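You operate a simulated robot arm through the tools that you are given. There is no shell and no other tool.

The job below is to be done with a simulated two-armed robot. You get a single attempt, and the scene is never put back.

TASK
Set three faders by the green card, then main fader to 0 dB.
Fine: the running order card gives each name its mark; the other faders stay where they are.
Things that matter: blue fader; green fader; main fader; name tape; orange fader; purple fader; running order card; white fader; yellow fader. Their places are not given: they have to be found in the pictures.

The check looks at the end state, three seconds after you hand in, the way a careful person would. Anything else that was tipped, shoved, dropped, spilled or broken makes it a failure.

THE ROBOT
Two 7-joint arms with two-finger parallel grippers on one trunk that stands fixed in place. Base frame: the origin is at the foot of the trunk, x ahead of it, y to its left, z up. Units: m, degrees, N and s.
The left shoulder is at [0.071, 0.156, 1.13], the right one opposite. Each reaches about 1.231 m from its shoulder. Payload 3.91 kg a hand.
The tool frame of a hand sits at the grasp point between the pads (the TCP): z along the fingers, y along the line on which they close. The tips reach 0.03 m beyond it. The gripper opens to 0.11 m. The fingers are 0.02 m wide and 0.01 m thick; the gripper's body (0.048 by 0.112 m) begins 0.055 m behind the TCP.
Orientation is that of the tool frame in the base frame, as [roll, pitch, yaw] about the fixed x, y, z axes, in that order (R = Rz(yaw) Ry(pitch) Rx(roll)). With the fingers straight down and closing along the base's y, the tool's x points along the base's -x, its y along +y and its z along -z.

THE INTERFACE
- The arms move only by the tool send_rows. It takes "left_rows", "right_rows" or both (then of equal length, played together; a hand with none holds still); each is text: rows parted by semicolons, each of 7 numbers parted by spaces: the turn, a rotation vector about the tool's x, y, z in degrees, then the shift along the tool's x, y, z in m, then the opening, from 0 (shut) to 1 (fully open). In form: rx ry rz dx dy dz grip; .... A call has 1 to 20 rows; each row shifts and turns the commanded pose from where the row before left it, along the tool's axes as they then stand. A row lasts 0.2 s, in which the tool goes at most 0.05 m and 8.6 degrees; a call with a longer step from one row to the next is refused whole, and so is a gripper value outside its range. A pose out of reach is approached as far as the arm can. The call stops where the force on the tool passes 40 N (or 10 N more than at its start, if that is more) or the arm is blocked; 0.2 s more then pass. Each finger travels about 0.108 m/s and halts on what it meets, pressing with about 22 N; the grip force reading is that of the motor and also rises with nothing between the fingers. The clock runs only during rows and for 0.2 s after the last one: add rows that do not move to give the fingers time. It gives the time, the measured TCP pose, the force on the tool (base axes), the opening and the grip force at its end, in the units of the frame above (readings bear some noise), with the torque about the TCP (base axes, N m) and any sound that the robot's microphone picked up.
- Cameras (640 x 400 px; columns grow to the right, rows downward): "scene" is now at [0.1359, 0.019, 1.3564]; the picture's right is [0.21, -0.98, 0.00], its down [-0.58, -0.12, -0.81] and it looks along [0.79, 0.17, -0.59] (base axes); focal length 345 px, centre (320, 200). "left" rides on the left gripper at [0.072, -0.017, -0.103] in its tool frame; the picture's right is [0.23, 0.97, 0.00], its down [-0.76, 0.18, -0.62] and it looks along [-0.61, 0.14, 0.78] (tool axes); focal length 222 px, centre (320, 200). "right" rides on the right gripper at [0.072, 0.017, -0.103] in its tool frame; the picture's right is [-0.23, 0.97, 0.00], its down [-0.76, -0.18, -0.62] and it looks along [-0.61, -0.14, 0.78] (tool axes); focal length 222 px, centre (320, 200).
- snapshot(camera): a new picture of that camera. The clock stands still meanwhile.
- slide_trunk(by): slides the trunk up (or, below 0, down) by that many m; the arms and the scene camera ride with it, the base frame stays. It gives what a move gives, with no picture.
- aim_head(pan, tilt): turns the head with the scene camera to pan (to the left, within 86 degrees either way) and tilt (down, from -29 to 69), counted from straight ahead of the robot. It gives what a move gives.
- point_at(camera, pixels): there is no depth. For up to 12 entries [column, row, z] of the newest picture of that camera ("zoom" is the newest enlarged one), the place [x, y] in the base frame at which the ray of that pixel passes the height z, good to about 0.003 m. The clock stands still meanwhile.
- zoom(camera, box): a new picture of the part [left, top, right, bottom] of that camera's present view, enlarged. The clock stands still meanwhile.
- hand_in(): hands the job in; it is judged then, once.

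Open the grippers and draw the arms clear of the work before you hand the job in, unless the task says otherwise.

The tools are called after "Emit:" by a JSON object that holds its "name" and its "arguments". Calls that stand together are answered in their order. send_rows: Moves the arms, as the interface text tells. Its arguments: {"type":"object","properties":{"left_rows":{"type":"string"},"right_rows":{"type":"string"}},"required":[]} The other tools are called the same way: slide_trunk (by) moves the trunk up or down; aim_head (pan, tilt) turns the head that bears the scene camera; snapshot (camera) takes a picture; point_at (camera, pixels) gives the place at which the rays of pixels pass given heights; zoom (camera, box) takes an enlarged picture of a part of a camera's view; hand_in () hands the job in.

At the start:

```text
t: 0.0
left_ee_pos: [0.6839, 0.4467, 1.0135]
left_tool_rot: [180.0, -0.1, -179.9]
left_contact_force: [-0.1, 0.3, -0.4]
left_ft_torque: [-0.01, 0.05, 0.0]
left_opening: 0.1098
left_gripper_force: 0.0
right_ee_pos: [0.7076, -0.1159, 1.0563]
right_tool_rot: [180.0, 0.0, 179.9]
right_contact_force: [-0.1, 0.0, 0.0]
right_ft_torque: [0.01, 0.0, 0.0]
right_opening: 0.1099
right_gripper_force: 0.1
trunk travel left (down, up): [-0.575, 0.365]
head pan, tilt (commanded): [12.0, 36.0]
```

scene: 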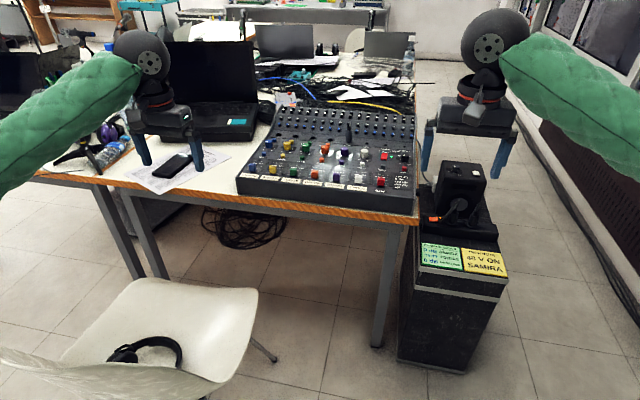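
right: 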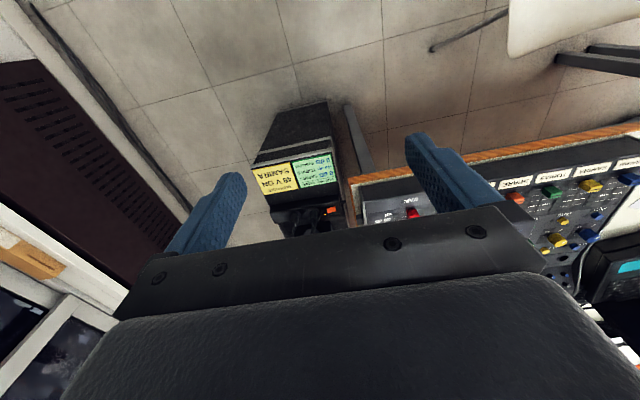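
left: 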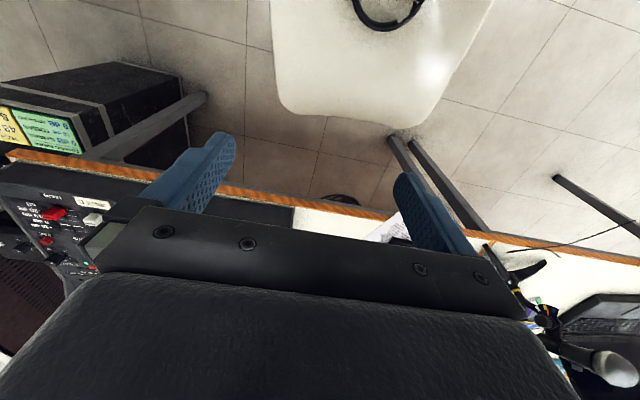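

The scene picture shows the mixer around (330,150) and the green card near (440,255). I zoom on both to read them.

Emit:
{"name": "zoom", "arguments": {"camera": "scene", "box": [410, 235, 520, 285]}}

Emit:
{"name": "zoom", "arguments": {"camera": "scene", "box": [230, 95, 430, 220]}}

```text
5.82 times, centred on (465, 260) of scene
```

zoom: 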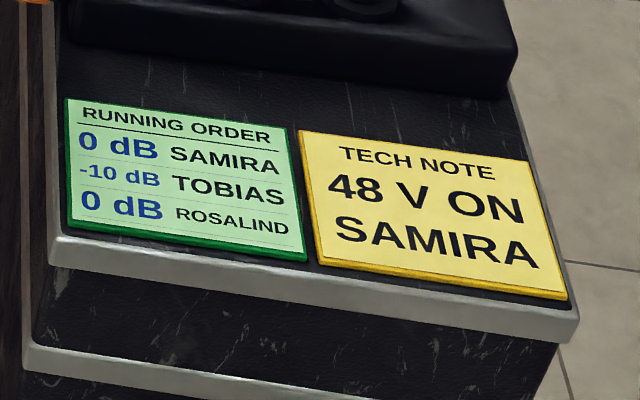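

```text
3.20 times, centred on (330, 158) of scene
```

zoom: 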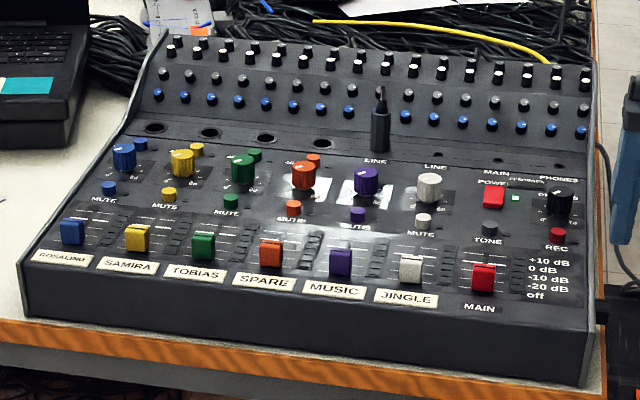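

The tape reads ROSALIND under blue, SAMIRA under yellow and TOBIAS under green, and the card gives Samira 0, Tobias -10, Rosalind 0. I zoom closer on the fader region to see the scale marks.

Emit:
{"name": "zoom", "arguments": {"camera": "scene", "box": [236, 150, 316, 200]}}

Emit:
{"name": "zoom", "arguments": {"camera": "scene", "box": [310, 150, 420, 215]}}

Emit:
{"name": "zoom", "arguments": {"camera": "scene", "box": [355, 160, 420, 200]}}

```text
8.00 times, centred on (276, 175) of scene
```

zoom: 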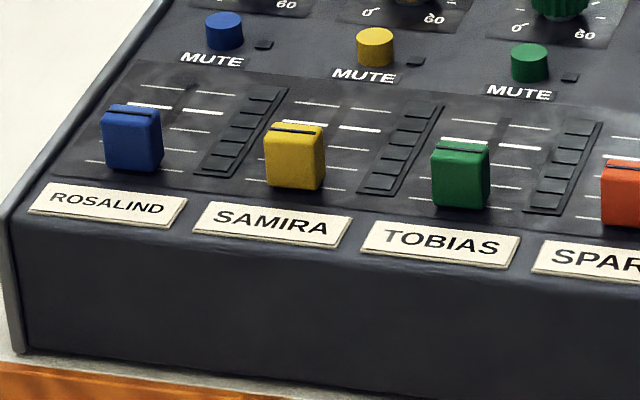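

```text
5.82 times, centred on (365, 182) of scene
```

zoom: 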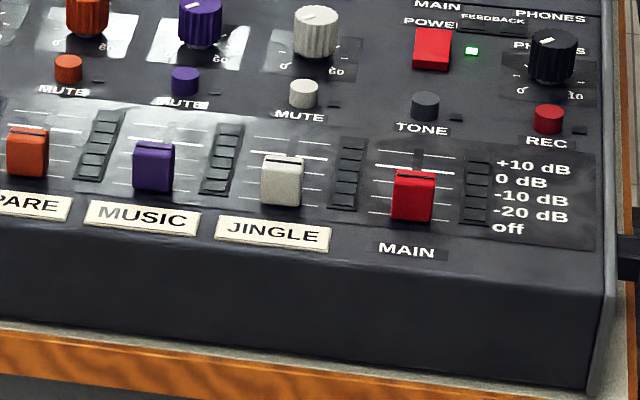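

```text
9.85 times, centred on (388, 180) of scene
```

zoom: 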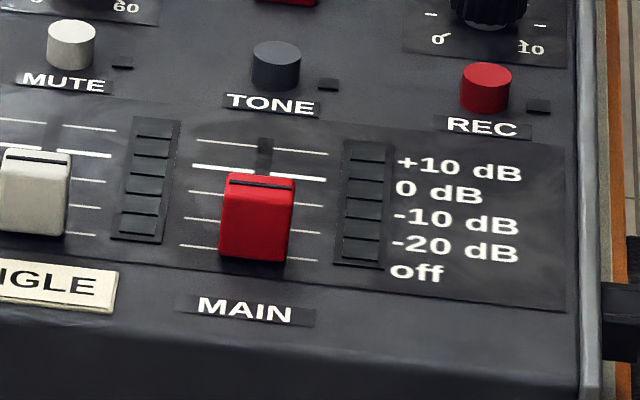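

The MAIN scale shows five lines (+10, bold 0, -10, -20, off), with its 0 dB bold line ends at zoom (193,166) and (325,179). I get these rays at two heights so I can triangulate after raising the camera.

Emit:
{"name": "point_at", "arguments": {"camera": "zoom", "pixels": [[193, 166, 0.8], [193, 166, 0.9], [325, 179, 0.8], [325, 179, 0.9], [180, 245, 0.8], [180, 245, 0.9], [317, 261, 0.8], [317, 261, 0.9], [193, 139, 0.8], [193, 139, 0.9], [564, 310, 0.8], [564, 310, 0.9]]}}

Emit:
{"name": "slide_trunk", "arguments": {"by": 0.25}}

```text
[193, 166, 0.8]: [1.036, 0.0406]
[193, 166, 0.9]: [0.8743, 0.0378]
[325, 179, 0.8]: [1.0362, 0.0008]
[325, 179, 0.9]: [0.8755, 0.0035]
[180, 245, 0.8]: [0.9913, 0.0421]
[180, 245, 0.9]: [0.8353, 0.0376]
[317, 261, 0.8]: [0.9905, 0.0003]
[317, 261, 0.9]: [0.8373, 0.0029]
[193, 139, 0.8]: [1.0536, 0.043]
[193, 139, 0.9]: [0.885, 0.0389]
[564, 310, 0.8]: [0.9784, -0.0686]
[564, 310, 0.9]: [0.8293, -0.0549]
```

```text
t: 2.6
left_ee_pos: [0.6838, 0.4473, 1.2636]
left_tool_rot: [180.0, 0.1, 179.9]
left_contact_force: [0.0, -0.3, -0.2]
left_ft_torque: [-0.02, -0.01, -0.03]
left_opening: 0.1103
left_gripper_force: 0.2
right_ee_pos: [0.7079, -0.1152, 1.3077]
right_tool_rot: [179.9, 0.0, 179.9]
right_contact_force: [0.1, -0.3, 0.1]
right_ft_torque: [0.01, -0.02, -0.01]
right_opening: 0.11
right_gripper_force: 0.0
trunk travel left (down, up): [-0.825, 0.115]
head pan, tilt (commanded): [12.0, 36.0]
```

The trunk is up 0.25 m. I take the scene view again to triangulate heights, tilting the head further down so that the mixer is well in view.

Emit:
{"name": "aim_head", "arguments": {"pan": 10, "tilt": 45}}

Emit:
{"name": "snapshot", "arguments": {"camera": "scene"}}

```text
t: 3.3
left_ee_pos: [0.6841, 0.4468, 1.2631]
left_tool_rot: [-180.0, 0.0, -180.0]
left_contact_force: [-0.1, 0.3, -0.7]
left_ft_torque: [0.0, 0.01, -0.01]
left_opening: 0.1101
left_gripper_force: 0.1
right_ee_pos: [0.7086, -0.1153, 1.3068]
right_tool_rot: [-180.0, 0.0, 180.0]
right_contact_force: [-0.4, -0.1, -0.3]
right_ft_torque: [0.01, -0.03, 0.01]
right_opening: 0.1098
right_gripper_force: 0.0
trunk travel left (down, up): [-0.825, 0.115]
head pan, tilt (commanded): [10.0, 45.0]
```

```text
taken
```

scene: 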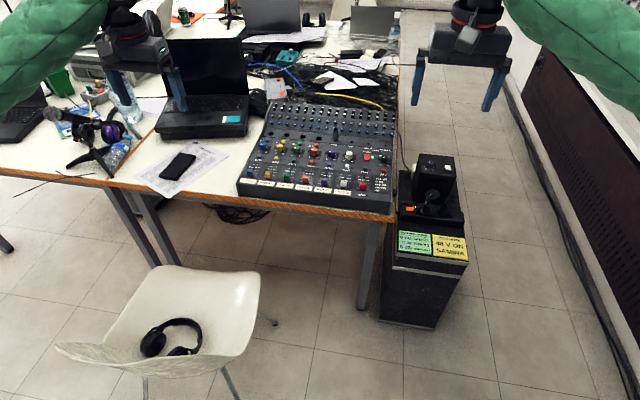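

The mixer now lies at (240-395, 105-215) seen more from above. I zoom on the fader strip in two parts.

Emit:
{"name": "zoom", "arguments": {"camera": "scene", "box": [236, 145, 316, 195]}}

Emit:
{"name": "zoom", "arguments": {"camera": "scene", "box": [332, 160, 396, 200]}}

```text
8.00 times, centred on (276, 170) of scene
```

zoom: 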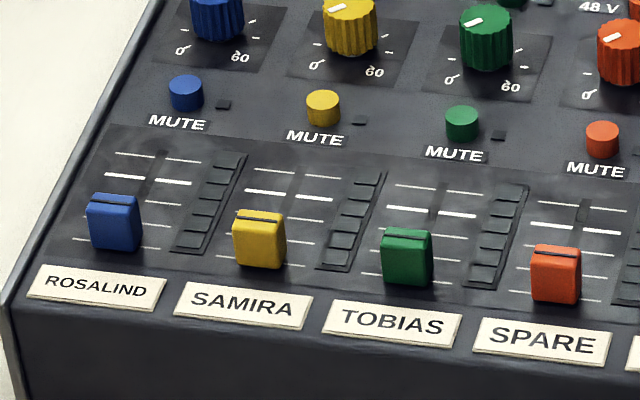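

```text
10.00 times, centred on (364, 180) of scene
```

zoom: 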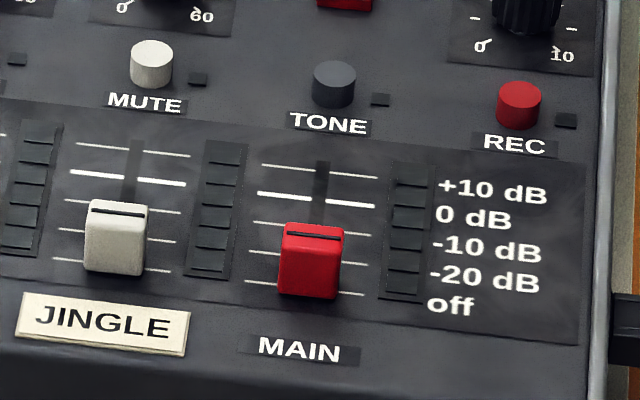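

In this view MAIN's 0 dB line runs from zoom (257,193) to (374,205) and off from (245,281) to (363,295). I get the rays again for triangulation.

Emit:
{"name": "point_at", "arguments": {"camera": "zoom", "pixels": [[257, 193, 0.8], [257, 193, 0.9], [374, 205, 0.8], [374, 205, 0.9], [245, 281, 0.8], [245, 281, 0.9], [363, 295, 0.8], [363, 295, 0.9], [262, 165, 0.8], [262, 165, 0.9], [579, 345, 0.8], [579, 345, 0.9]]}}

```text
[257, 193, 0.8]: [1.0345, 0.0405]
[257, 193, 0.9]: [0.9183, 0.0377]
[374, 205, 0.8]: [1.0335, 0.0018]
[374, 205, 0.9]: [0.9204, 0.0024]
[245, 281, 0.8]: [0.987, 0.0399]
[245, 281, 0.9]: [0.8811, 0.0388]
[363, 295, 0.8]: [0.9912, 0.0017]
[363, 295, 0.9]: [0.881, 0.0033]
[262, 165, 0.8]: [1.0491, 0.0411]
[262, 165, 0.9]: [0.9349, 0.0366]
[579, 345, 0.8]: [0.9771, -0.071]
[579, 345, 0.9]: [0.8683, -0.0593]
```

Triangulation puts the panel at z about 0.803, with 0 dB at x about 1.030, off about 0.985 and MAIN at y about 0.021. I zoom tighter on each of the four caps to read their present settings and positions.

Emit:
{"name": "zoom", "arguments": {"camera": "scene", "box": [240, 160, 280, 185]}}

Emit:
{"name": "point_at", "arguments": {"camera": "zoom", "pixels": [[320, 200, 0.803], [320, 200, 0.828]]}}

Emit:
{"name": "zoom", "arguments": {"camera": "scene", "box": [276, 163, 316, 188]}}

Emit:
{"name": "zoom", "arguments": {"camera": "scene", "box": [308, 165, 356, 195]}}

```text
16.00 times, centred on (260, 172) of scene
```

zoom: 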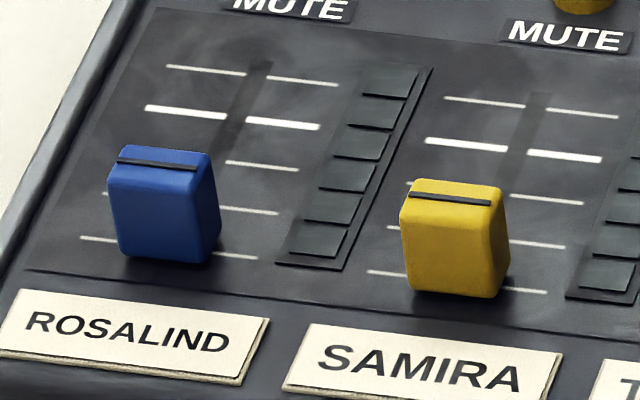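

```text
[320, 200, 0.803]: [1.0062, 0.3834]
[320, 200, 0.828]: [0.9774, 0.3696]
```

```text
16.00 times, centred on (296, 176) of scene
```

zoom: 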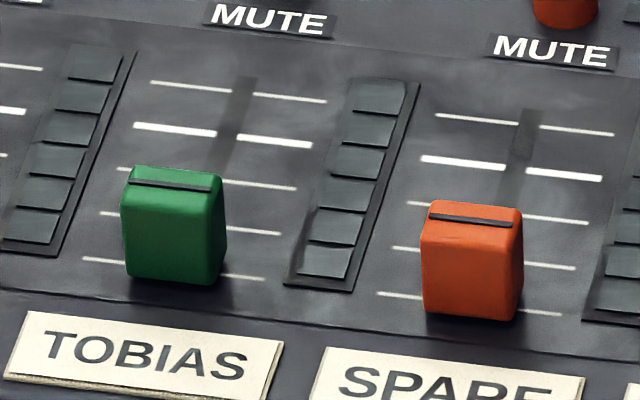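

```text
13.33 times, centred on (332, 180) of scene
```

zoom: 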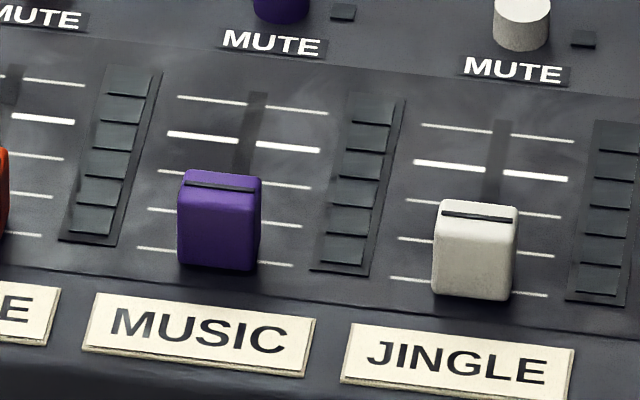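

All faders sit at or near off. I re-take the blue/yellow zoom and query the mark ends and cap lines in base coordinates.

Emit:
{"name": "zoom", "arguments": {"camera": "scene", "box": [240, 160, 280, 185]}}

Emit:
{"name": "point_at", "arguments": {"camera": "zoom", "pixels": [[145, 108, 0.803], [320, 128, 0.803], [82, 238, 0.803], [255, 258, 0.803], [427, 141, 0.803], [601, 160, 0.803], [367, 271, 0.803], [547, 293, 0.803], [158, 164, 0.828], [449, 200, 0.828], [165, 262, 0.803], [455, 295, 0.803]]}}

Emit:
{"name": "zoom", "arguments": {"camera": "scene", "box": [276, 163, 316, 188]}}

Emit:
{"name": "point_at", "arguments": {"camera": "zoom", "pixels": [[133, 125, 0.803], [312, 145, 0.803], [83, 259, 0.803], [265, 279, 0.803], [421, 158, 0.803], [603, 178, 0.803], [377, 293, 0.803], [561, 314, 0.803], [171, 185, 0.828], [471, 220, 0.828], [175, 282, 0.803], [475, 320, 0.803]]}}

```text
16.00 times, centred on (260, 172) of scene
```

zoom: 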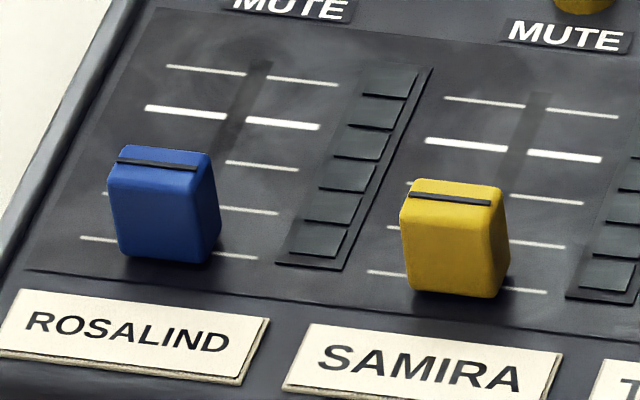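

```text
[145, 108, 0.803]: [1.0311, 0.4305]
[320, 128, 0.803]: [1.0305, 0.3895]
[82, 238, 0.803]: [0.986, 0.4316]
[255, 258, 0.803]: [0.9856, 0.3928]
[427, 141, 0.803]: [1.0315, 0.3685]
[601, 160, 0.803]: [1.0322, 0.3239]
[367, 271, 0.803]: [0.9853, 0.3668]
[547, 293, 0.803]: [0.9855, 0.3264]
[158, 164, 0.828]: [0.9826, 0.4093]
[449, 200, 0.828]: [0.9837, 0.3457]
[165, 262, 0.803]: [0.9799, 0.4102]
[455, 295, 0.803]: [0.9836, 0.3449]
```

```text
16.00 times, centred on (296, 176) of scene
```

zoom: 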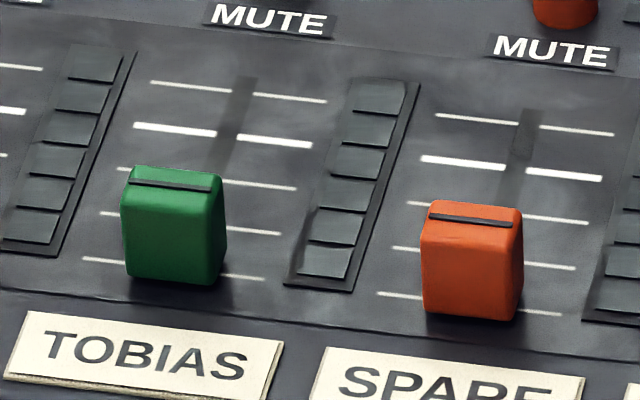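

```text
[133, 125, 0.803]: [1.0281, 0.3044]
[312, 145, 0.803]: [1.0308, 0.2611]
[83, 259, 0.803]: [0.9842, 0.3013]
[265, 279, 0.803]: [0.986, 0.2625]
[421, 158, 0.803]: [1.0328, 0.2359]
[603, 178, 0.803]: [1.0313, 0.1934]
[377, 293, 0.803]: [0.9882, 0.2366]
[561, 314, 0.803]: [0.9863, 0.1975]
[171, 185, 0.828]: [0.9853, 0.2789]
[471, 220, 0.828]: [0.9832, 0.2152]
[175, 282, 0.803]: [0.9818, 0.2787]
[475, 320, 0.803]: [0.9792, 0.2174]
```

Marks are consistent: off at x≈0.986, 0 dB at x≈1.031, pitch 15 mm; the faders are at y≈0.411 (blue), 0.347 (yellow), 0.282 (green) and 0.021 (main), with the cap tops near z 0.828. I lower the trunk to +0.10 for reach, and I'll tilt the left hand forward after that.

Emit:
{"name": "slide_trunk", "arguments": {"by": -0.15}}

Emit:
{"name": "snapshot", "arguments": {"camera": "left"}}

```text
t: 5.0
left_ee_pos: [0.6831, 0.4472, 1.1146]
left_tool_rot: [180.0, 0.0, 180.0]
left_contact_force: [-0.6, -0.6, 0.1]
left_ft_torque: [0.02, 0.02, 0.0]
left_opening: 0.11
left_gripper_force: 0.1
right_ee_pos: [0.708, -0.1146, 1.157]
right_tool_rot: [179.9, 0.0, -180.0]
right_contact_force: [-0.3, 0.4, 0.0]
right_ft_torque: [-0.02, -0.03, 0.0]
right_opening: 0.11
right_gripper_force: 0.0
trunk travel left (down, up): [-0.675, 0.265]
head pan, tilt (commanded): [10.0, 45.0]
```

```text
taken
```

left: 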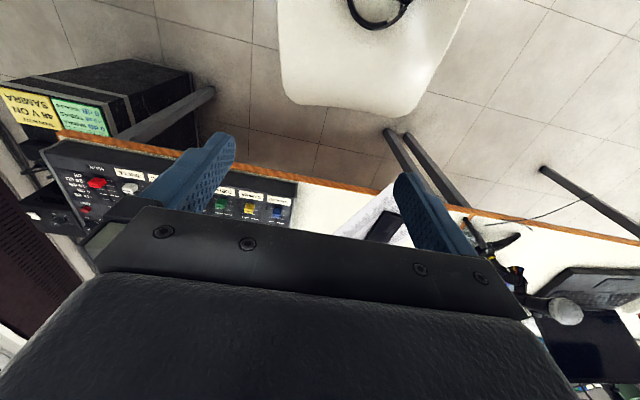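

The left hand hangs at (0.683, 0.447, 1.115), clear of everything. I tilt it 20° forward, half close the gripper, and move it to above the yellow fader at (0.976, 0.347, 0.95).

Emit:
{"name": "send_rows", "arguments": {"left_rows": "0 -6.6667 0 0 0 0 0.45; 0 -6.6667 0 0 0 0 0.45; 0 -6.6666 0 0 0 0 0.45; 0 0 0 -0.02189 -0.01 0.02553 0.45; 0 0 0 -0.02189 -0.01 0.02553 0.45; 0 0 0 -0.02189 -0.01 0.02553 0.45; 0 0 0 -0.02189 -0.01 0.02553 0.45; 0 0 0 -0.02189 -0.01 0.02553 0.45; 0 0 0 -0.02189 -0.01 0.02553 0.45; 0 0 0 -0.02189 -0.01 0.02553 0.45; 0 0 0 -0.02189 -0.01 0.02553 0.45; 0 0 0 -0.02189 -0.01 0.02553 0.45; 0 0 0 -0.02189 -0.01 0.02553 0.45; 0 0 0 0 0 0 0.45; 0 0 0 0 0 0 0.45"}}

Emit:
{"name": "snapshot", "arguments": {"camera": "scene"}}

Emit:
{"name": "snapshot", "arguments": {"camera": "left"}}

```text
t: 8.2
left_ee_pos: [0.9766, 0.3458, 0.9496]
left_tool_rot: [180.0, 20.0, 179.9]
left_contact_force: [0.0, -0.2, -0.7]
left_ft_torque: [0.05, -0.02, 0.0]
left_opening: 0.0497
left_gripper_force: 0.1
right_ee_pos: [0.708, -0.115, 1.1557]
right_tool_rot: [180.0, 0.0, 180.0]
right_contact_force: [0.1, -0.6, 0.6]
right_ft_torque: [0.04, -0.03, 0.0]
right_opening: 0.1101
right_gripper_force: 0.1
trunk travel left (down, up): [-0.675, 0.265]
head pan, tilt (commanded): [10.0, 45.0]
```

```text
taken
```

scene: 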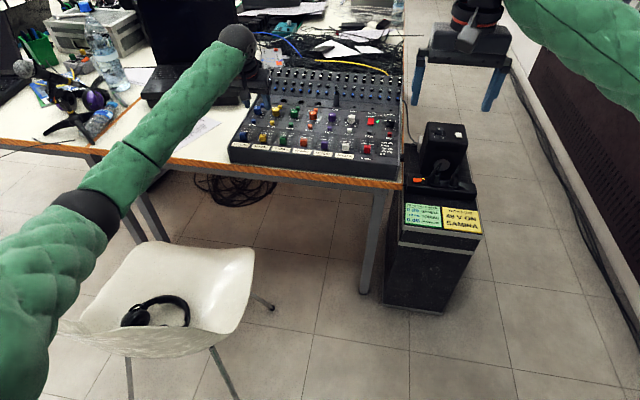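

```text
taken
```

left: 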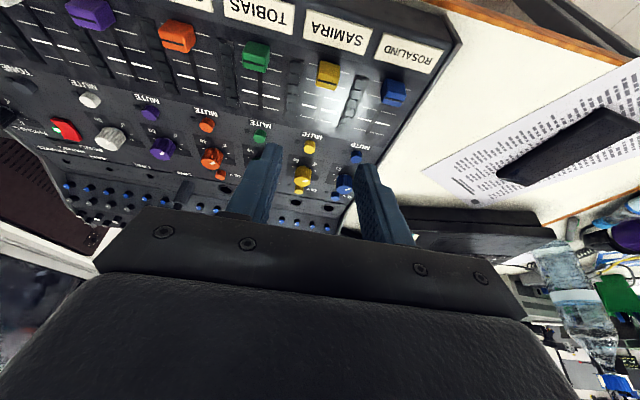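

The hand reached (0.977, 0.346, 0.950) as planned, and the wrist view shows the yellow cap at about (328,75). I zoom there to check its location from this second camera.

Emit:
{"name": "zoom", "arguments": {"camera": "left", "box": [220, 20, 440, 158]}}

```text
2.90 times, centred on (330, 89) of left
```

zoom: 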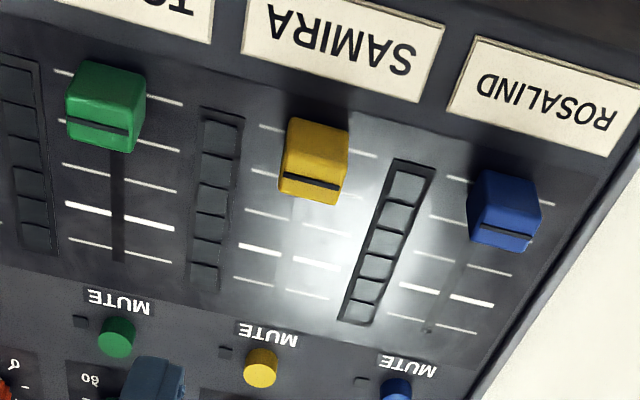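

The yellow cap's line is centred at zoom (314,183). I query its position at z 0.828 along with the off and 0 dB mark ends at panel height.

Emit:
{"name": "point_at", "arguments": {"camera": "zoom", "pixels": [[314, 183, 0.828], [505, 231, 0.828], [98, 124, 0.828], [262, 125, 0.803], [375, 156, 0.803], [241, 246, 0.803], [340, 270, 0.803], [447, 177, 0.803], [398, 285, 0.803], [493, 304, 0.803], [182, 103, 0.803], [173, 230, 0.803]]}}

```text
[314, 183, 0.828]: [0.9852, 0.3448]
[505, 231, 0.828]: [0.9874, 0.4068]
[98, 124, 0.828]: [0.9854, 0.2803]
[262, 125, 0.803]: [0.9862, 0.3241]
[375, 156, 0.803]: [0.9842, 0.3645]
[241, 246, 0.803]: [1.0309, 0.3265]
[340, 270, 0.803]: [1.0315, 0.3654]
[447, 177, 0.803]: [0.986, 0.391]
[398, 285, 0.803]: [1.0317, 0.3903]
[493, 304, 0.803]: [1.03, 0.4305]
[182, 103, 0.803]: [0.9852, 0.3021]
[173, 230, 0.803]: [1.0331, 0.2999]
```

Both cameras agree: yellow cap at (0.985, 0.3455), off mark at 0.9855 and 0 dB at 1.031. I descend straight down 0.107 m with the fingers straddling the cap.

Emit:
{"name": "send_rows", "arguments": {"left_rows": "0 0 0 0.00732 0 0.02011 0.45; 0 0 0 0.00732 0 0.02011 0.45; 0 0 0 0.00732 0 0.02011 0.45; 0 0 0 0.00732 0 0.02011 0.45; 0 0 0 0.00732 0 0.02011 0.45; 0 0 0 0 0 0 0.45"}}

Emit:
{"name": "snapshot", "arguments": {"camera": "left"}}

Emit:
{"name": "zoom", "arguments": {"camera": "left", "box": [240, 60, 400, 160]}}

```text
t: 9.6
left_ee_pos: [0.9779, 0.3471, 0.8425]
left_tool_rot: [180.0, 20.1, -180.0]
left_contact_force: [0.1, 0.7, -0.5]
left_ft_torque: [0.04, 0.0, 0.0]
left_opening: 0.0497
left_gripper_force: 0.0
right_ee_pos: [0.7076, -0.1145, 1.157]
right_tool_rot: [-180.0, -0.1, 180.0]
right_contact_force: [0.8, -0.1, 0.2]
right_ft_torque: [-0.01, 0.01, -0.02]
right_opening: 0.1101
right_gripper_force: 0.1
trunk travel left (down, up): [-0.675, 0.265]
head pan, tilt (commanded): [10.0, 45.0]
```

```text
taken
```

left: 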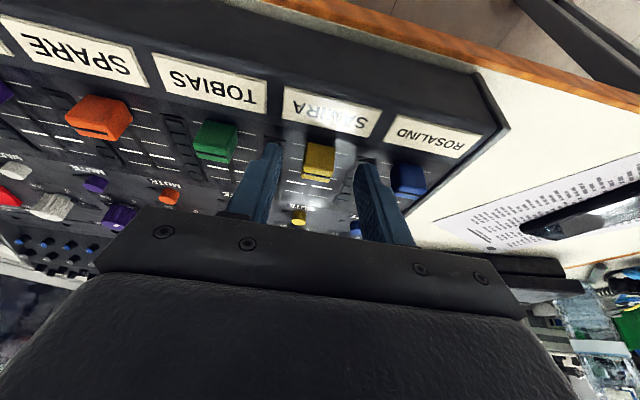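

```text
4.00 times, centred on (320, 110) of left
```

zoom: 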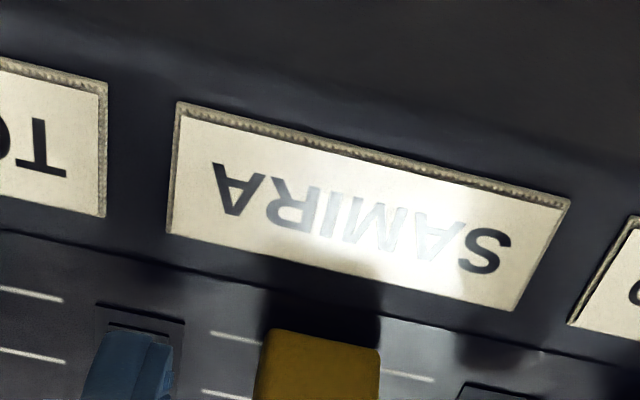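

No contact force, and the fingers straddle the yellow cap at (320,160) in the wrist picture. I look slightly lower for the fingertips before closing.

Emit:
{"name": "zoom", "arguments": {"camera": "left", "box": [224, 125, 416, 245]}}

```text
3.33 times, centred on (320, 185) of left
```

zoom: 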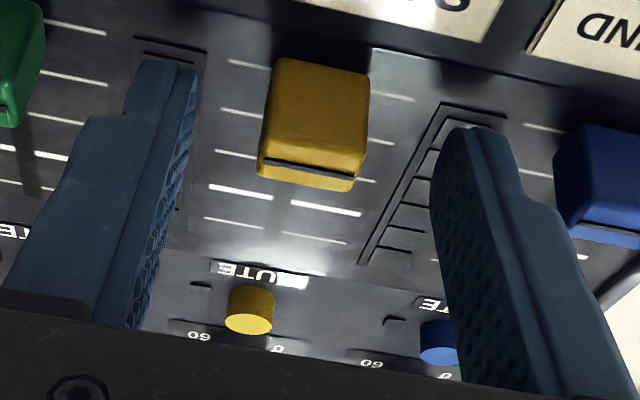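

The fingers stand on both sides of the yellow cap with clearance. I close gently.

Emit:
{"name": "send_rows", "arguments": {"left_rows": "0 0 0 0 0 0 0.3; 0 0 0 0 0 0 0.2; 0 0 0 0 0 0 0.12; 0 0 0 0 0 0 0.12"}}

Emit:
{"name": "zoom", "arguments": {"camera": "left", "box": [224, 125, 416, 245]}}

```text
t: 10.6
left_ee_pos: [0.9772, 0.3444, 0.8406]
left_tool_rot: [-179.9, 20.0, 179.8]
left_contact_force: [-1.1, -9.4, -1.2]
left_ft_torque: [-0.19, 0.05, -0.02]
left_opening: 0.019
left_gripper_force: 45.7
right_ee_pos: [0.7088, -0.1151, 1.1573]
right_tool_rot: [180.0, 0.0, 180.0]
right_contact_force: [0.5, 0.6, -0.1]
right_ft_torque: [-0.03, -0.01, -0.01]
right_opening: 0.1104
right_gripper_force: 0.1
trunk travel left (down, up): [-0.675, 0.265]
head pan, tilt (commanded): [10.0, 45.0]
```

```text
3.33 times, centred on (320, 185) of left
```

zoom: 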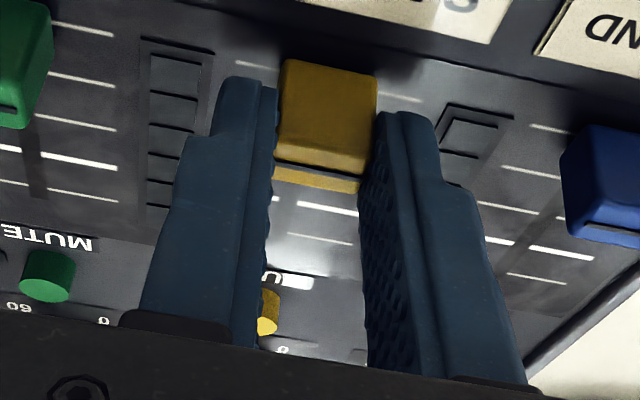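

The cap is held at 0.019 m width with a 9 N side load, meaning the cap sits about 1.5 mm to -y. I relieve that and slide the first 0.03 m toward 0 dB.

Emit:
{"name": "send_rows", "arguments": {"left_rows": "0 0 0 0 -0.0015 0 0.12; 0 0 0 -0.00705 0 0.002565 0.12; 0 0 0 -0.00705 0 0.002565 0.12; 0 0 0 -0.00705 0 0.002565 0.12; 0 0 0 -0.00705 0 0.002565 0.12"}}

Emit:
{"name": "zoom", "arguments": {"camera": "left", "box": [224, 125, 416, 245]}}

```text
t: 11.8
left_ee_pos: [1.008, 0.3443, 0.8431]
left_tool_rot: [180.0, 20.0, 179.9]
left_contact_force: [0.8, -6.8, -5.3]
left_ft_torque: [-0.09, 0.27, 0.01]
left_opening: 0.0188
left_gripper_force: 44.6
right_ee_pos: [0.7089, -0.1144, 1.1569]
right_tool_rot: [-179.9, 0.0, 180.0]
right_contact_force: [0.8, 0.0, 0.2]
right_ft_torque: [-0.03, 0.01, -0.01]
right_opening: 0.11
right_gripper_force: 0.1
trunk travel left (down, up): [-0.675, 0.265]
head pan, tilt (commanded): [10.0, 45.0]
```

```text
3.33 times, centred on (320, 185) of left
```

zoom: 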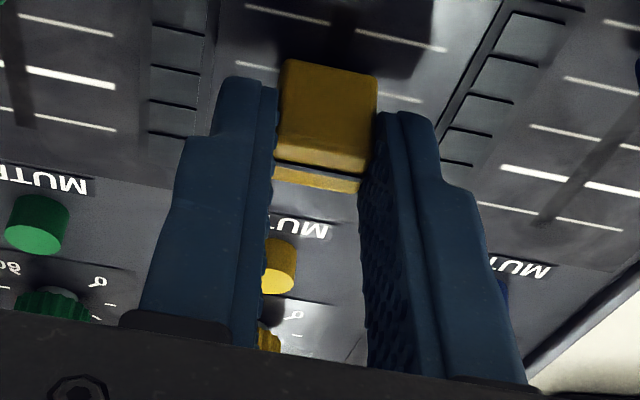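

The slide moves freely with the cap (TCP advanced 0.030 m). I go the remaining 0.016 m and check the load.

Emit:
{"name": "send_rows", "arguments": {"left_rows": "0 0 0 -0.00501 0 0.001824 0.12; 0 0 0 -0.00501 0 0.001824 0.12; 0 0 0 -0.00501 0 0.001824 0.12; 0 0 0 0 0 0 0.12"}}

Emit:
{"name": "snapshot", "arguments": {"camera": "left"}}

Emit:
{"name": "snapshot", "arguments": {"camera": "scene"}}

```text
t: 12.8
left_ee_pos: [1.0222, 0.3449, 0.8407]
left_tool_rot: [180.0, 20.0, -180.0]
left_contact_force: [0.3, -7.0, 3.1]
left_ft_torque: [-0.16, 0.06, -0.06]
left_opening: 0.0188
left_gripper_force: 45.3
right_ee_pos: [0.7074, -0.1163, 1.1563]
right_tool_rot: [-179.9, 0.0, 180.0]
right_contact_force: [-0.2, 0.1, 0.6]
right_ft_torque: [0.02, 0.0, 0.03]
right_opening: 0.11
right_gripper_force: 0.1
trunk travel left (down, up): [-0.675, 0.265]
head pan, tilt (commanded): [10.0, 45.0]
```

```text
taken
```

left: 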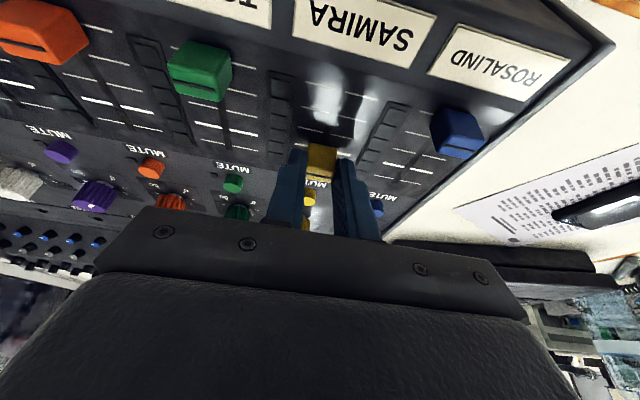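

```text
taken
```

scene: 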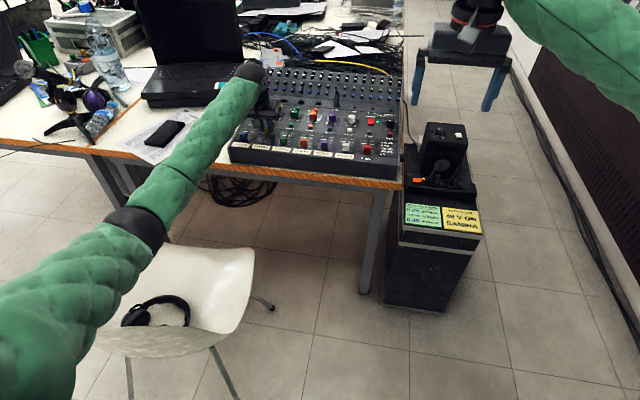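

TCP moved 0.045 m with light loads, so yellow should be at about 0 dB. I open, then rise 0.1 m to look.

Emit:
{"name": "send_rows", "arguments": {"left_rows": "0 0 0 0 0 0 0.25; 0 0 0 0 0 0 0.45; 0 0 0 0 0 0 0.45; 0 0 0 -0.00855 0 -0.0235 0.45; 0 0 0 -0.00855 0 -0.0235 0.45; 0 0 0 -0.00855 0 -0.0235 0.45; 0 0 0 -0.00855 0 -0.0235 0.45; 0 0 0 0 0 0 0.45"}}

Emit:
{"name": "snapshot", "arguments": {"camera": "left"}}

Emit:
{"name": "zoom", "arguments": {"camera": "left", "box": [260, 40, 420, 140]}}

```text
t: 14.6
left_ee_pos: [1.0227, 0.3463, 0.9419]
left_tool_rot: [-179.9, 19.9, -180.0]
left_contact_force: [-0.6, 0.1, 0.7]
left_ft_torque: [0.02, 0.03, -0.03]
left_opening: 0.0494
left_gripper_force: 0.0
right_ee_pos: [0.7079, -0.1133, 1.1571]
right_tool_rot: [180.0, 0.0, -180.0]
right_contact_force: [0.3, -0.2, 1.1]
right_ft_torque: [-0.02, 0.01, -0.01]
right_opening: 0.1101
right_gripper_force: 0.1
trunk travel left (down, up): [-0.675, 0.265]
head pan, tilt (commanded): [10.0, 45.0]
```

```text
taken
```

left: 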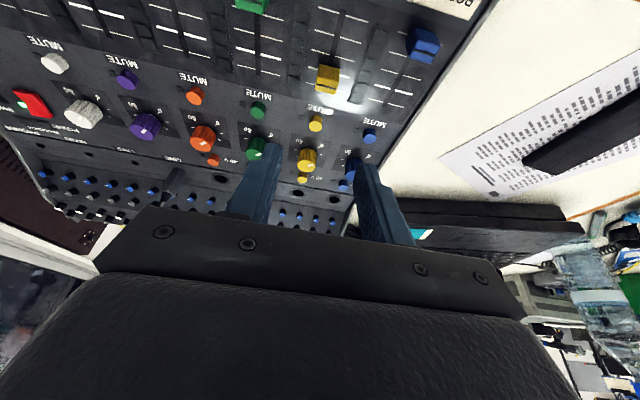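

```text
4.00 times, centred on (340, 90) of left
```

zoom: 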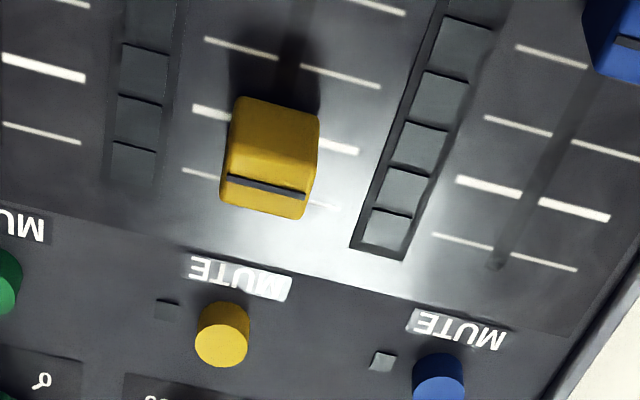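

Now yellow's cap line is at zoom (266,187), with its 0 dB mark ends at (193,109) and (358,151). I query them to compare x positions.

Emit:
{"name": "point_at", "arguments": {"camera": "zoom", "pixels": [[266, 187, 0.828], [266, 187, 0.826], [193, 109, 0.803], [358, 151, 0.803], [457, 181, 0.803], [609, 216, 0.803], [184, 171, 0.803], [205, 39, 0.803], [381, 87, 0.803], [2, 58, 0.803], [85, 77, 0.803]]}}

Emit:
{"name": "zoom", "arguments": {"camera": "left", "box": [290, 50, 370, 100]}}

```text
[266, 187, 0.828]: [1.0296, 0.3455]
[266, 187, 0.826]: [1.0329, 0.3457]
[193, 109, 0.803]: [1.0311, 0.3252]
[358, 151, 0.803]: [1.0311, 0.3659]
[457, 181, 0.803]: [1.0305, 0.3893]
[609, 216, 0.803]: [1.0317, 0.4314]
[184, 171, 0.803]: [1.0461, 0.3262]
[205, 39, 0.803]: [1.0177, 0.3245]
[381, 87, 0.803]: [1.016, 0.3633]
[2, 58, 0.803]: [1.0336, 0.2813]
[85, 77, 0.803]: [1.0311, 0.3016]
```

```text
8.00 times, centred on (330, 75) of left
```

zoom: 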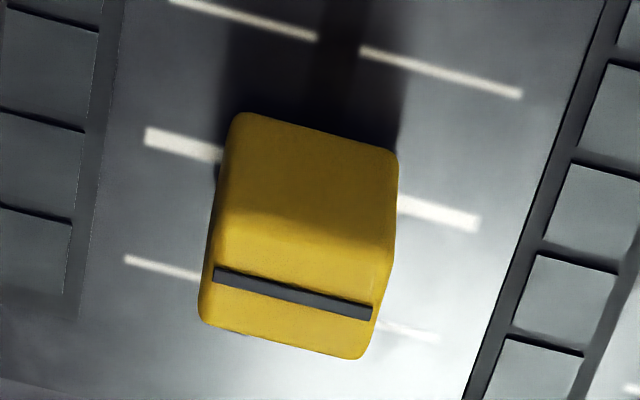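

Yellow reads x≈1.030–1.033 against 0 dB at 1.031, so it is on the mark. Next I move to green at y≈0.2795, x≈0.985, and descend around it.

Emit:
{"name": "send_rows", "arguments": {"left_rows": "0 0 0 0.01441 -0.0221 -0.005243 0.45; 0 0 0 0.01441 -0.0221 -0.005243 0.45; 0 0 0 0.01441 -0.0221 -0.005243 0.45; 0 0 0 0 0 0 0.45; 0 0 0 0.00855 0 0.02349 0.45; 0 0 0 0.00855 0 0.02349 0.45; 0 0 0 0.00855 0 0.02349 0.45; 0 0 0 0.00855 0 0.02349 0.45; 0 0 0 0 0 0 0.45"}}

Emit:
{"name": "zoom", "arguments": {"camera": "left", "box": [224, 125, 416, 245]}}

```text
t: 16.6
left_ee_pos: [0.977, 0.2786, 0.841]
left_tool_rot: [180.0, 20.0, 180.0]
left_contact_force: [-1.1, 0.1, 0.4]
left_ft_torque: [0.01, -0.01, 0.02]
left_opening: 0.0495
left_gripper_force: 0.1
right_ee_pos: [0.7085, -0.116, 1.1581]
right_tool_rot: [179.9, 0.0, 180.0]
right_contact_force: [0.5, 0.1, -0.6]
right_ft_torque: [0.0, -0.01, 0.01]
right_opening: 0.1101
right_gripper_force: 0.1
trunk travel left (down, up): [-0.675, 0.265]
head pan, tilt (commanded): [10.0, 45.0]
```

```text
3.33 times, centred on (320, 185) of left
```

zoom: 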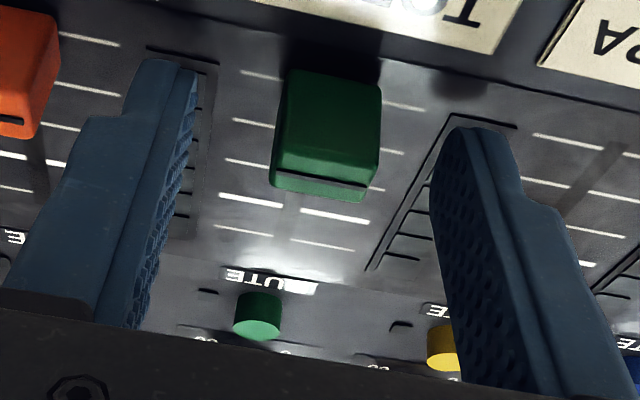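

The green cap is centred between the fingers. I close on it.

Emit:
{"name": "send_rows", "arguments": {"left_rows": "0 0 0 0 0 0 0.3; 0 0 0 0 0 0 0.2; 0 0 0 0 0 0 0.14; 0 0 0 0 0 0 0.14"}}

```text
t: 17.6
left_ee_pos: [0.9759, 0.2796, 0.8423]
left_tool_rot: [180.0, 20.0, 179.9]
left_contact_force: [-1.0, 7.3, 0.5]
left_ft_torque: [0.16, 0.01, 0.08]
left_opening: 0.0191
left_gripper_force: 45.6
right_ee_pos: [0.7093, -0.115, 1.1574]
right_tool_rot: [-180.0, 0.0, -180.0]
right_contact_force: [-0.8, 0.1, 0.8]
right_ft_torque: [0.02, 0.0, 0.0]
right_opening: 0.1103
right_gripper_force: 0.0
trunk travel left (down, up): [-0.675, 0.265]
head pan, tilt (commanded): [10.0, 45.0]
```

Green is held at 0.019 m with +7 N side load. I shift +1.3 mm in y to relieve it and slide 0.031 m to the -10 dB mark.

Emit:
{"name": "send_rows", "arguments": {"left_rows": "0 0 0 0 0.0013 0 0.14; 0 0 0 -0.00728 0 0.00265 0.14; 0 0 0 -0.00728 0 0.00265 0.14; 0 0 0 -0.00728 0 0.00265 0.14; 0 0 0 -0.00728 0 0.00265 0.14; 0 0 0 0 0 0 0.14"}}

Emit:
{"name": "zoom", "arguments": {"camera": "left", "box": [224, 125, 416, 245]}}

```text
t: 19.0
left_ee_pos: [1.0099, 0.2794, 0.8412]
left_tool_rot: [179.9, 19.8, 179.9]
left_contact_force: [-1.5, -19.6, -13.4]
left_ft_torque: [-0.43, 0.16, -0.19]
left_opening: 0.0187
left_gripper_force: 45.4
right_ee_pos: [0.7085, -0.1155, 1.1551]
right_tool_rot: [179.9, 0.0, 180.0]
right_contact_force: [-0.4, -0.2, 0.1]
right_ft_torque: [-0.02, 0.01, 0.02]
right_opening: 0.11
right_gripper_force: 0.1
trunk travel left (down, up): [-0.675, 0.265]
head pan, tilt (commanded): [10.0, 45.0]
```

```text
3.33 times, centred on (320, 185) of left
```

zoom: 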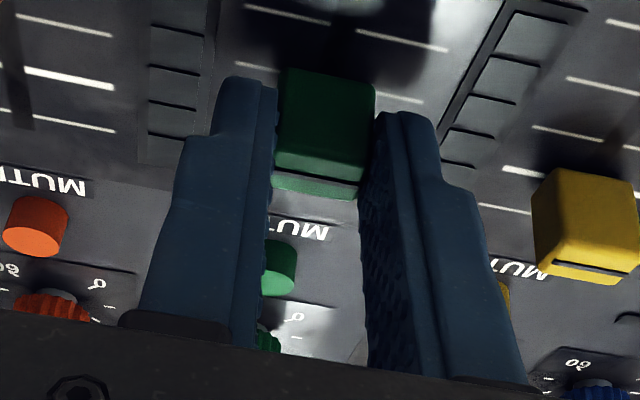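

Green moved about 0.031 m, though with a sideways load of -20 N; the cap stayed in its slot. I open gently and rise 0.1 m to look.

Emit:
{"name": "send_rows", "arguments": {"left_rows": "0 0 0 0 -0.0015 0 0.14; 0 0 0 0 0 0 0.25; 0 0 0 0 0 0 0.45; 0 0 0 0 0 0 0.45; 0 0 0 -0.00855 0 -0.02349 0.45; 0 0 0 -0.00855 0 -0.02349 0.45; 0 0 0 -0.00855 0 -0.02349 0.45; 0 0 0 -0.00855 0 -0.02349 0.45; 0 0 0 0 0 0 0.45"}}

Emit:
{"name": "zoom", "arguments": {"camera": "left", "box": [260, 20, 420, 120]}}

```text
t: 21.0
left_ee_pos: [1.0092, 0.2779, 0.9413]
left_tool_rot: [-179.9, 20.0, 180.0]
left_contact_force: [0.1, -0.7, -0.5]
left_ft_torque: [0.02, -0.01, 0.03]
left_opening: 0.0496
left_gripper_force: 0.0
right_ee_pos: [0.709, -0.1148, 1.1559]
right_tool_rot: [180.0, 0.0, 180.0]
right_contact_force: [0.4, 0.2, 0.2]
right_ft_torque: [-0.01, 0.03, 0.01]
right_opening: 0.11
right_gripper_force: 0.0
trunk travel left (down, up): [-0.675, 0.265]
head pan, tilt (commanded): [10.0, 45.0]
```

```text
4.00 times, centred on (340, 70) of left
```

zoom: 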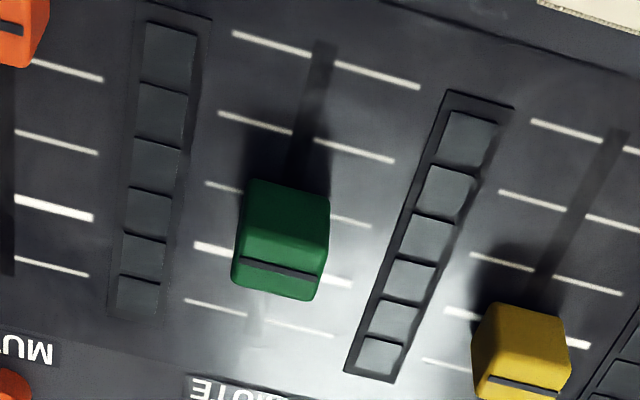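

Green sits across its third (-10 dB) line, with the cap line at zoom (279,268). I query it and yellow again against their marks.

Emit:
{"name": "point_at", "arguments": {"camera": "zoom", "pixels": [[279, 268, 0.828], [523, 385, 0.828], [206, 184, 0.803], [370, 226, 0.803], [194, 245, 0.803], [351, 284, 0.803], [219, 114, 0.803], [393, 160, 0.803], [446, 311, 0.803], [590, 346, 0.803], [233, 33, 0.803], [420, 87, 0.803]]}}

```text
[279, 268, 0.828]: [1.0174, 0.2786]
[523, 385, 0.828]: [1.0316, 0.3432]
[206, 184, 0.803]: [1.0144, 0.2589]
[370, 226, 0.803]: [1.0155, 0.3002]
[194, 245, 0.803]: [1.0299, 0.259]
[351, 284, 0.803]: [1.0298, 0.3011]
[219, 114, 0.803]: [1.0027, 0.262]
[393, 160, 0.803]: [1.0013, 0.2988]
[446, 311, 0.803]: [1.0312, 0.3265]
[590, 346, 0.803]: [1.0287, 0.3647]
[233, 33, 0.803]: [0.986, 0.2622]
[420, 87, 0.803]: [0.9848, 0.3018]
```

Green reads 1.017 against -10 dB at 1.015–1.016, which is close; I'll check it finely later. Next I move to blue at y≈0.4095, x≈0.985 and descend around it.

Emit:
{"name": "send_rows", "arguments": {"left_rows": "0 0 0 0.00728 0.03275 -0.00265 0.45; 0 0 0 0.00728 0.03275 -0.00265 0.45; 0 0 0 0.00728 0.03275 -0.00265 0.45; 0 0 0 0.00728 0.03275 -0.00265 0.45; 0 0 0 0 0 0 0.45; 0 0 0 0.00855 0 0.02349 0.45; 0 0 0 0.00855 0 0.02349 0.45; 0 0 0 0.00855 0 0.02349 0.45; 0 0 0 0.00855 0 0.02349 0.45; 0 0 0 0 0 0 0.45"}}

Emit:
{"name": "zoom", "arguments": {"camera": "left", "box": [224, 125, 416, 245]}}

```text
t: 23.2
left_ee_pos: [0.9754, 0.4122, 0.8407]
left_tool_rot: [179.9, 19.9, -179.9]
left_contact_force: [0.5, 0.2, -0.1]
left_ft_torque: [0.01, 0.0, 0.0]
left_opening: 0.0495
left_gripper_force: 0.0
right_ee_pos: [0.7074, -0.1143, 1.1571]
right_tool_rot: [-179.9, 0.0, 180.0]
right_contact_force: [-0.1, -0.7, 0.0]
right_ft_torque: [0.0, -0.02, 0.01]
right_opening: 0.1099
right_gripper_force: 0.0
trunk travel left (down, up): [-0.675, 0.265]
head pan, tilt (commanded): [10.0, 45.0]
```

```text
3.33 times, centred on (320, 185) of left
```

zoom: 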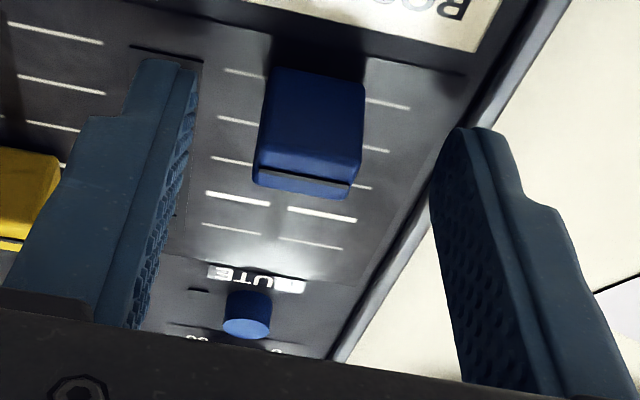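

The blue cap centre is at zoom (315,128), about 1.5 mm to -y of the finger midline. I shift -1.7 mm and close.

Emit:
{"name": "send_rows", "arguments": {"left_rows": "0 0 0 0 -0.0017 0 0.4; 0 0 0 0 0 0 0.3; 0 0 0 0 0 0 0.2; 0 0 0 0 0 0 0.14; 0 0 0 0 0 0 0.14"}}

```text
t: 24.4
left_ee_pos: [0.9764, 0.4093, 0.8403]
left_tool_rot: [180.0, 20.0, 180.0]
left_contact_force: [0.3, 2.0, -0.5]
left_ft_torque: [0.03, -0.07, 0.03]
left_opening: 0.0186
left_gripper_force: 44.7
right_ee_pos: [0.7082, -0.1144, 1.1572]
right_tool_rot: [180.0, 0.1, -180.0]
right_contact_force: [0.8, 0.3, 0.6]
right_ft_torque: [0.02, 0.0, -0.01]
right_opening: 0.1101
right_gripper_force: 0.1
trunk travel left (down, up): [-0.675, 0.265]
head pan, tilt (commanded): [10.0, 45.0]
```

Blue is held with only 2 N side load. I slide it 0.046 m toward 0 dB.

Emit:
{"name": "send_rows", "arguments": {"left_rows": "0 0 0 -0.0072 0 0.00262 0.14; 0 0 0 -0.0072 0 0.00262 0.14; 0 0 0 -0.0072 0 0.00262 0.14; 0 0 0 -0.0072 0 0.00262 0.14; 0 0 0 -0.0072 0 0.00262 0.14; 0 0 0 -0.0072 0 0.00262 0.14; 0 0 0 0 0 0 0.14"}}

```text
t: 26.0
left_ee_pos: [1.0246, 0.4095, 0.8422]
left_tool_rot: [180.0, 20.0, -180.0]
left_contact_force: [1.9, 5.1, 2.7]
left_ft_torque: [0.13, -0.19, 0.07]
left_opening: 0.0188
left_gripper_force: 45.3
right_ee_pos: [0.708, -0.1141, 1.157]
right_tool_rot: [-180.0, 0.1, -180.0]
right_contact_force: [-0.1, 0.5, -1.0]
right_ft_torque: [-0.03, -0.01, 0.01]
right_opening: 0.11
right_gripper_force: 0.1
trunk travel left (down, up): [-0.675, 0.265]
head pan, tilt (commanded): [10.0, 45.0]
```

Blue moved to TCP x 1.0246 with small loads. I release, rise 0.1 m and look at all three.

Emit:
{"name": "send_rows", "arguments": {"left_rows": "0 0 0 0 0 0 0.25; 0 0 0 0 0 0 0.45; 0 0 0 0 0 0 0.45; 0 0 0 -0.00855 0 -0.02349 0.45; 0 0 0 -0.00855 0 -0.02349 0.45; 0 0 0 -0.00855 0 -0.02349 0.45; 0 0 0 -0.00855 0 -0.02349 0.45; 0 0 0 0 0 0 0.45"}}

Emit:
{"name": "snapshot", "arguments": {"camera": "left"}}

Emit:
{"name": "zoom", "arguments": {"camera": "left", "box": [260, 40, 420, 140]}}

```text
t: 27.8
left_ee_pos: [1.0242, 0.4095, 0.9404]
left_tool_rot: [-180.0, 19.9, 180.0]
left_contact_force: [0.1, -0.1, 0.3]
left_ft_torque: [0.02, 0.02, -0.03]
left_opening: 0.0493
left_gripper_force: 0.1
right_ee_pos: [0.7084, -0.1151, 1.1554]
right_tool_rot: [-180.0, 0.0, -180.0]
right_contact_force: [-1.3, 0.6, -0.3]
right_ft_torque: [0.04, -0.01, 0.02]
right_opening: 0.1099
right_gripper_force: 0.1
trunk travel left (down, up): [-0.675, 0.265]
head pan, tilt (commanded): [10.0, 45.0]
```

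```text
taken
```

left: 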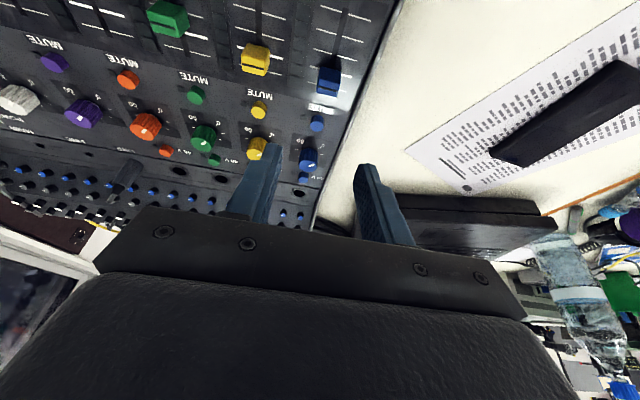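

```text
4.00 times, centred on (340, 90) of left
```

zoom: 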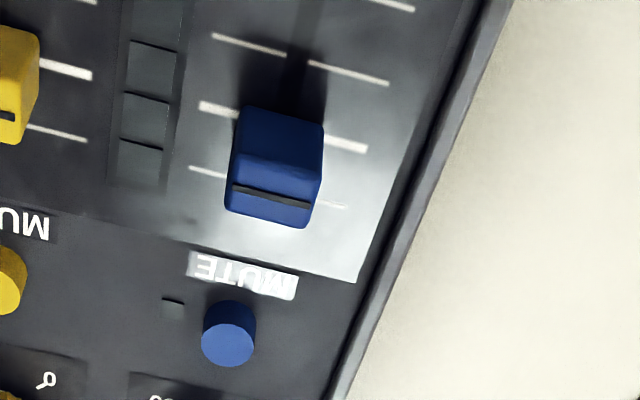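

Blue sits across its bold 0 dB line. For a precise check I rise a bit, centre over yellow and turn the hand upright so the wrist camera looks more steeply down.

Emit:
{"name": "send_rows", "arguments": {"left_rows": "0 0 0 -0.00855 -0.0325 -0.0235 0.45; 0 0 0 -0.00855 -0.0325 -0.0235 0.45; 0 6.6667 0 0 0 0 0.45; 0 6.6667 0 0 0 0 0.45; 0 6.6666 0 0 0 0 0.45; 0 0 0 0 0 0 0.45"}}

Emit:
{"name": "snapshot", "arguments": {"camera": "left"}}

```text
t: 29.2
left_ee_pos: [1.0225, 0.3439, 0.9915]
left_tool_rot: [-180.0, 0.0, 180.0]
left_contact_force: [-0.4, 0.8, 0.0]
left_ft_torque: [-0.01, 0.02, 0.01]
left_opening: 0.0495
left_gripper_force: 0.1
right_ee_pos: [0.7075, -0.1161, 1.1557]
right_tool_rot: [179.9, 0.0, 180.0]
right_contact_force: [0.1, 0.3, -0.3]
right_ft_torque: [0.0, 0.01, -0.04]
right_opening: 0.1099
right_gripper_force: 0.0
trunk travel left (down, up): [-0.675, 0.265]
head pan, tilt (commanded): [10.0, 45.0]
```

```text
taken
```

left: 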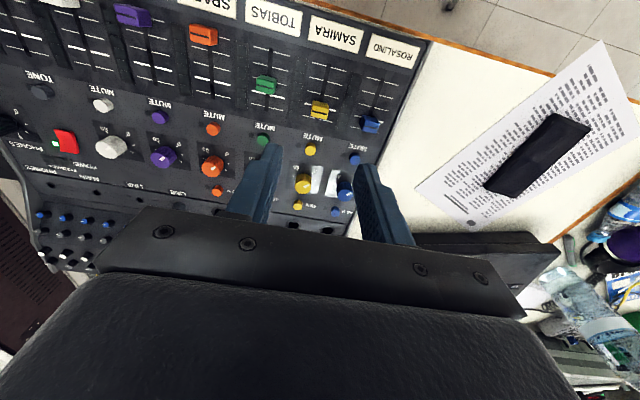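

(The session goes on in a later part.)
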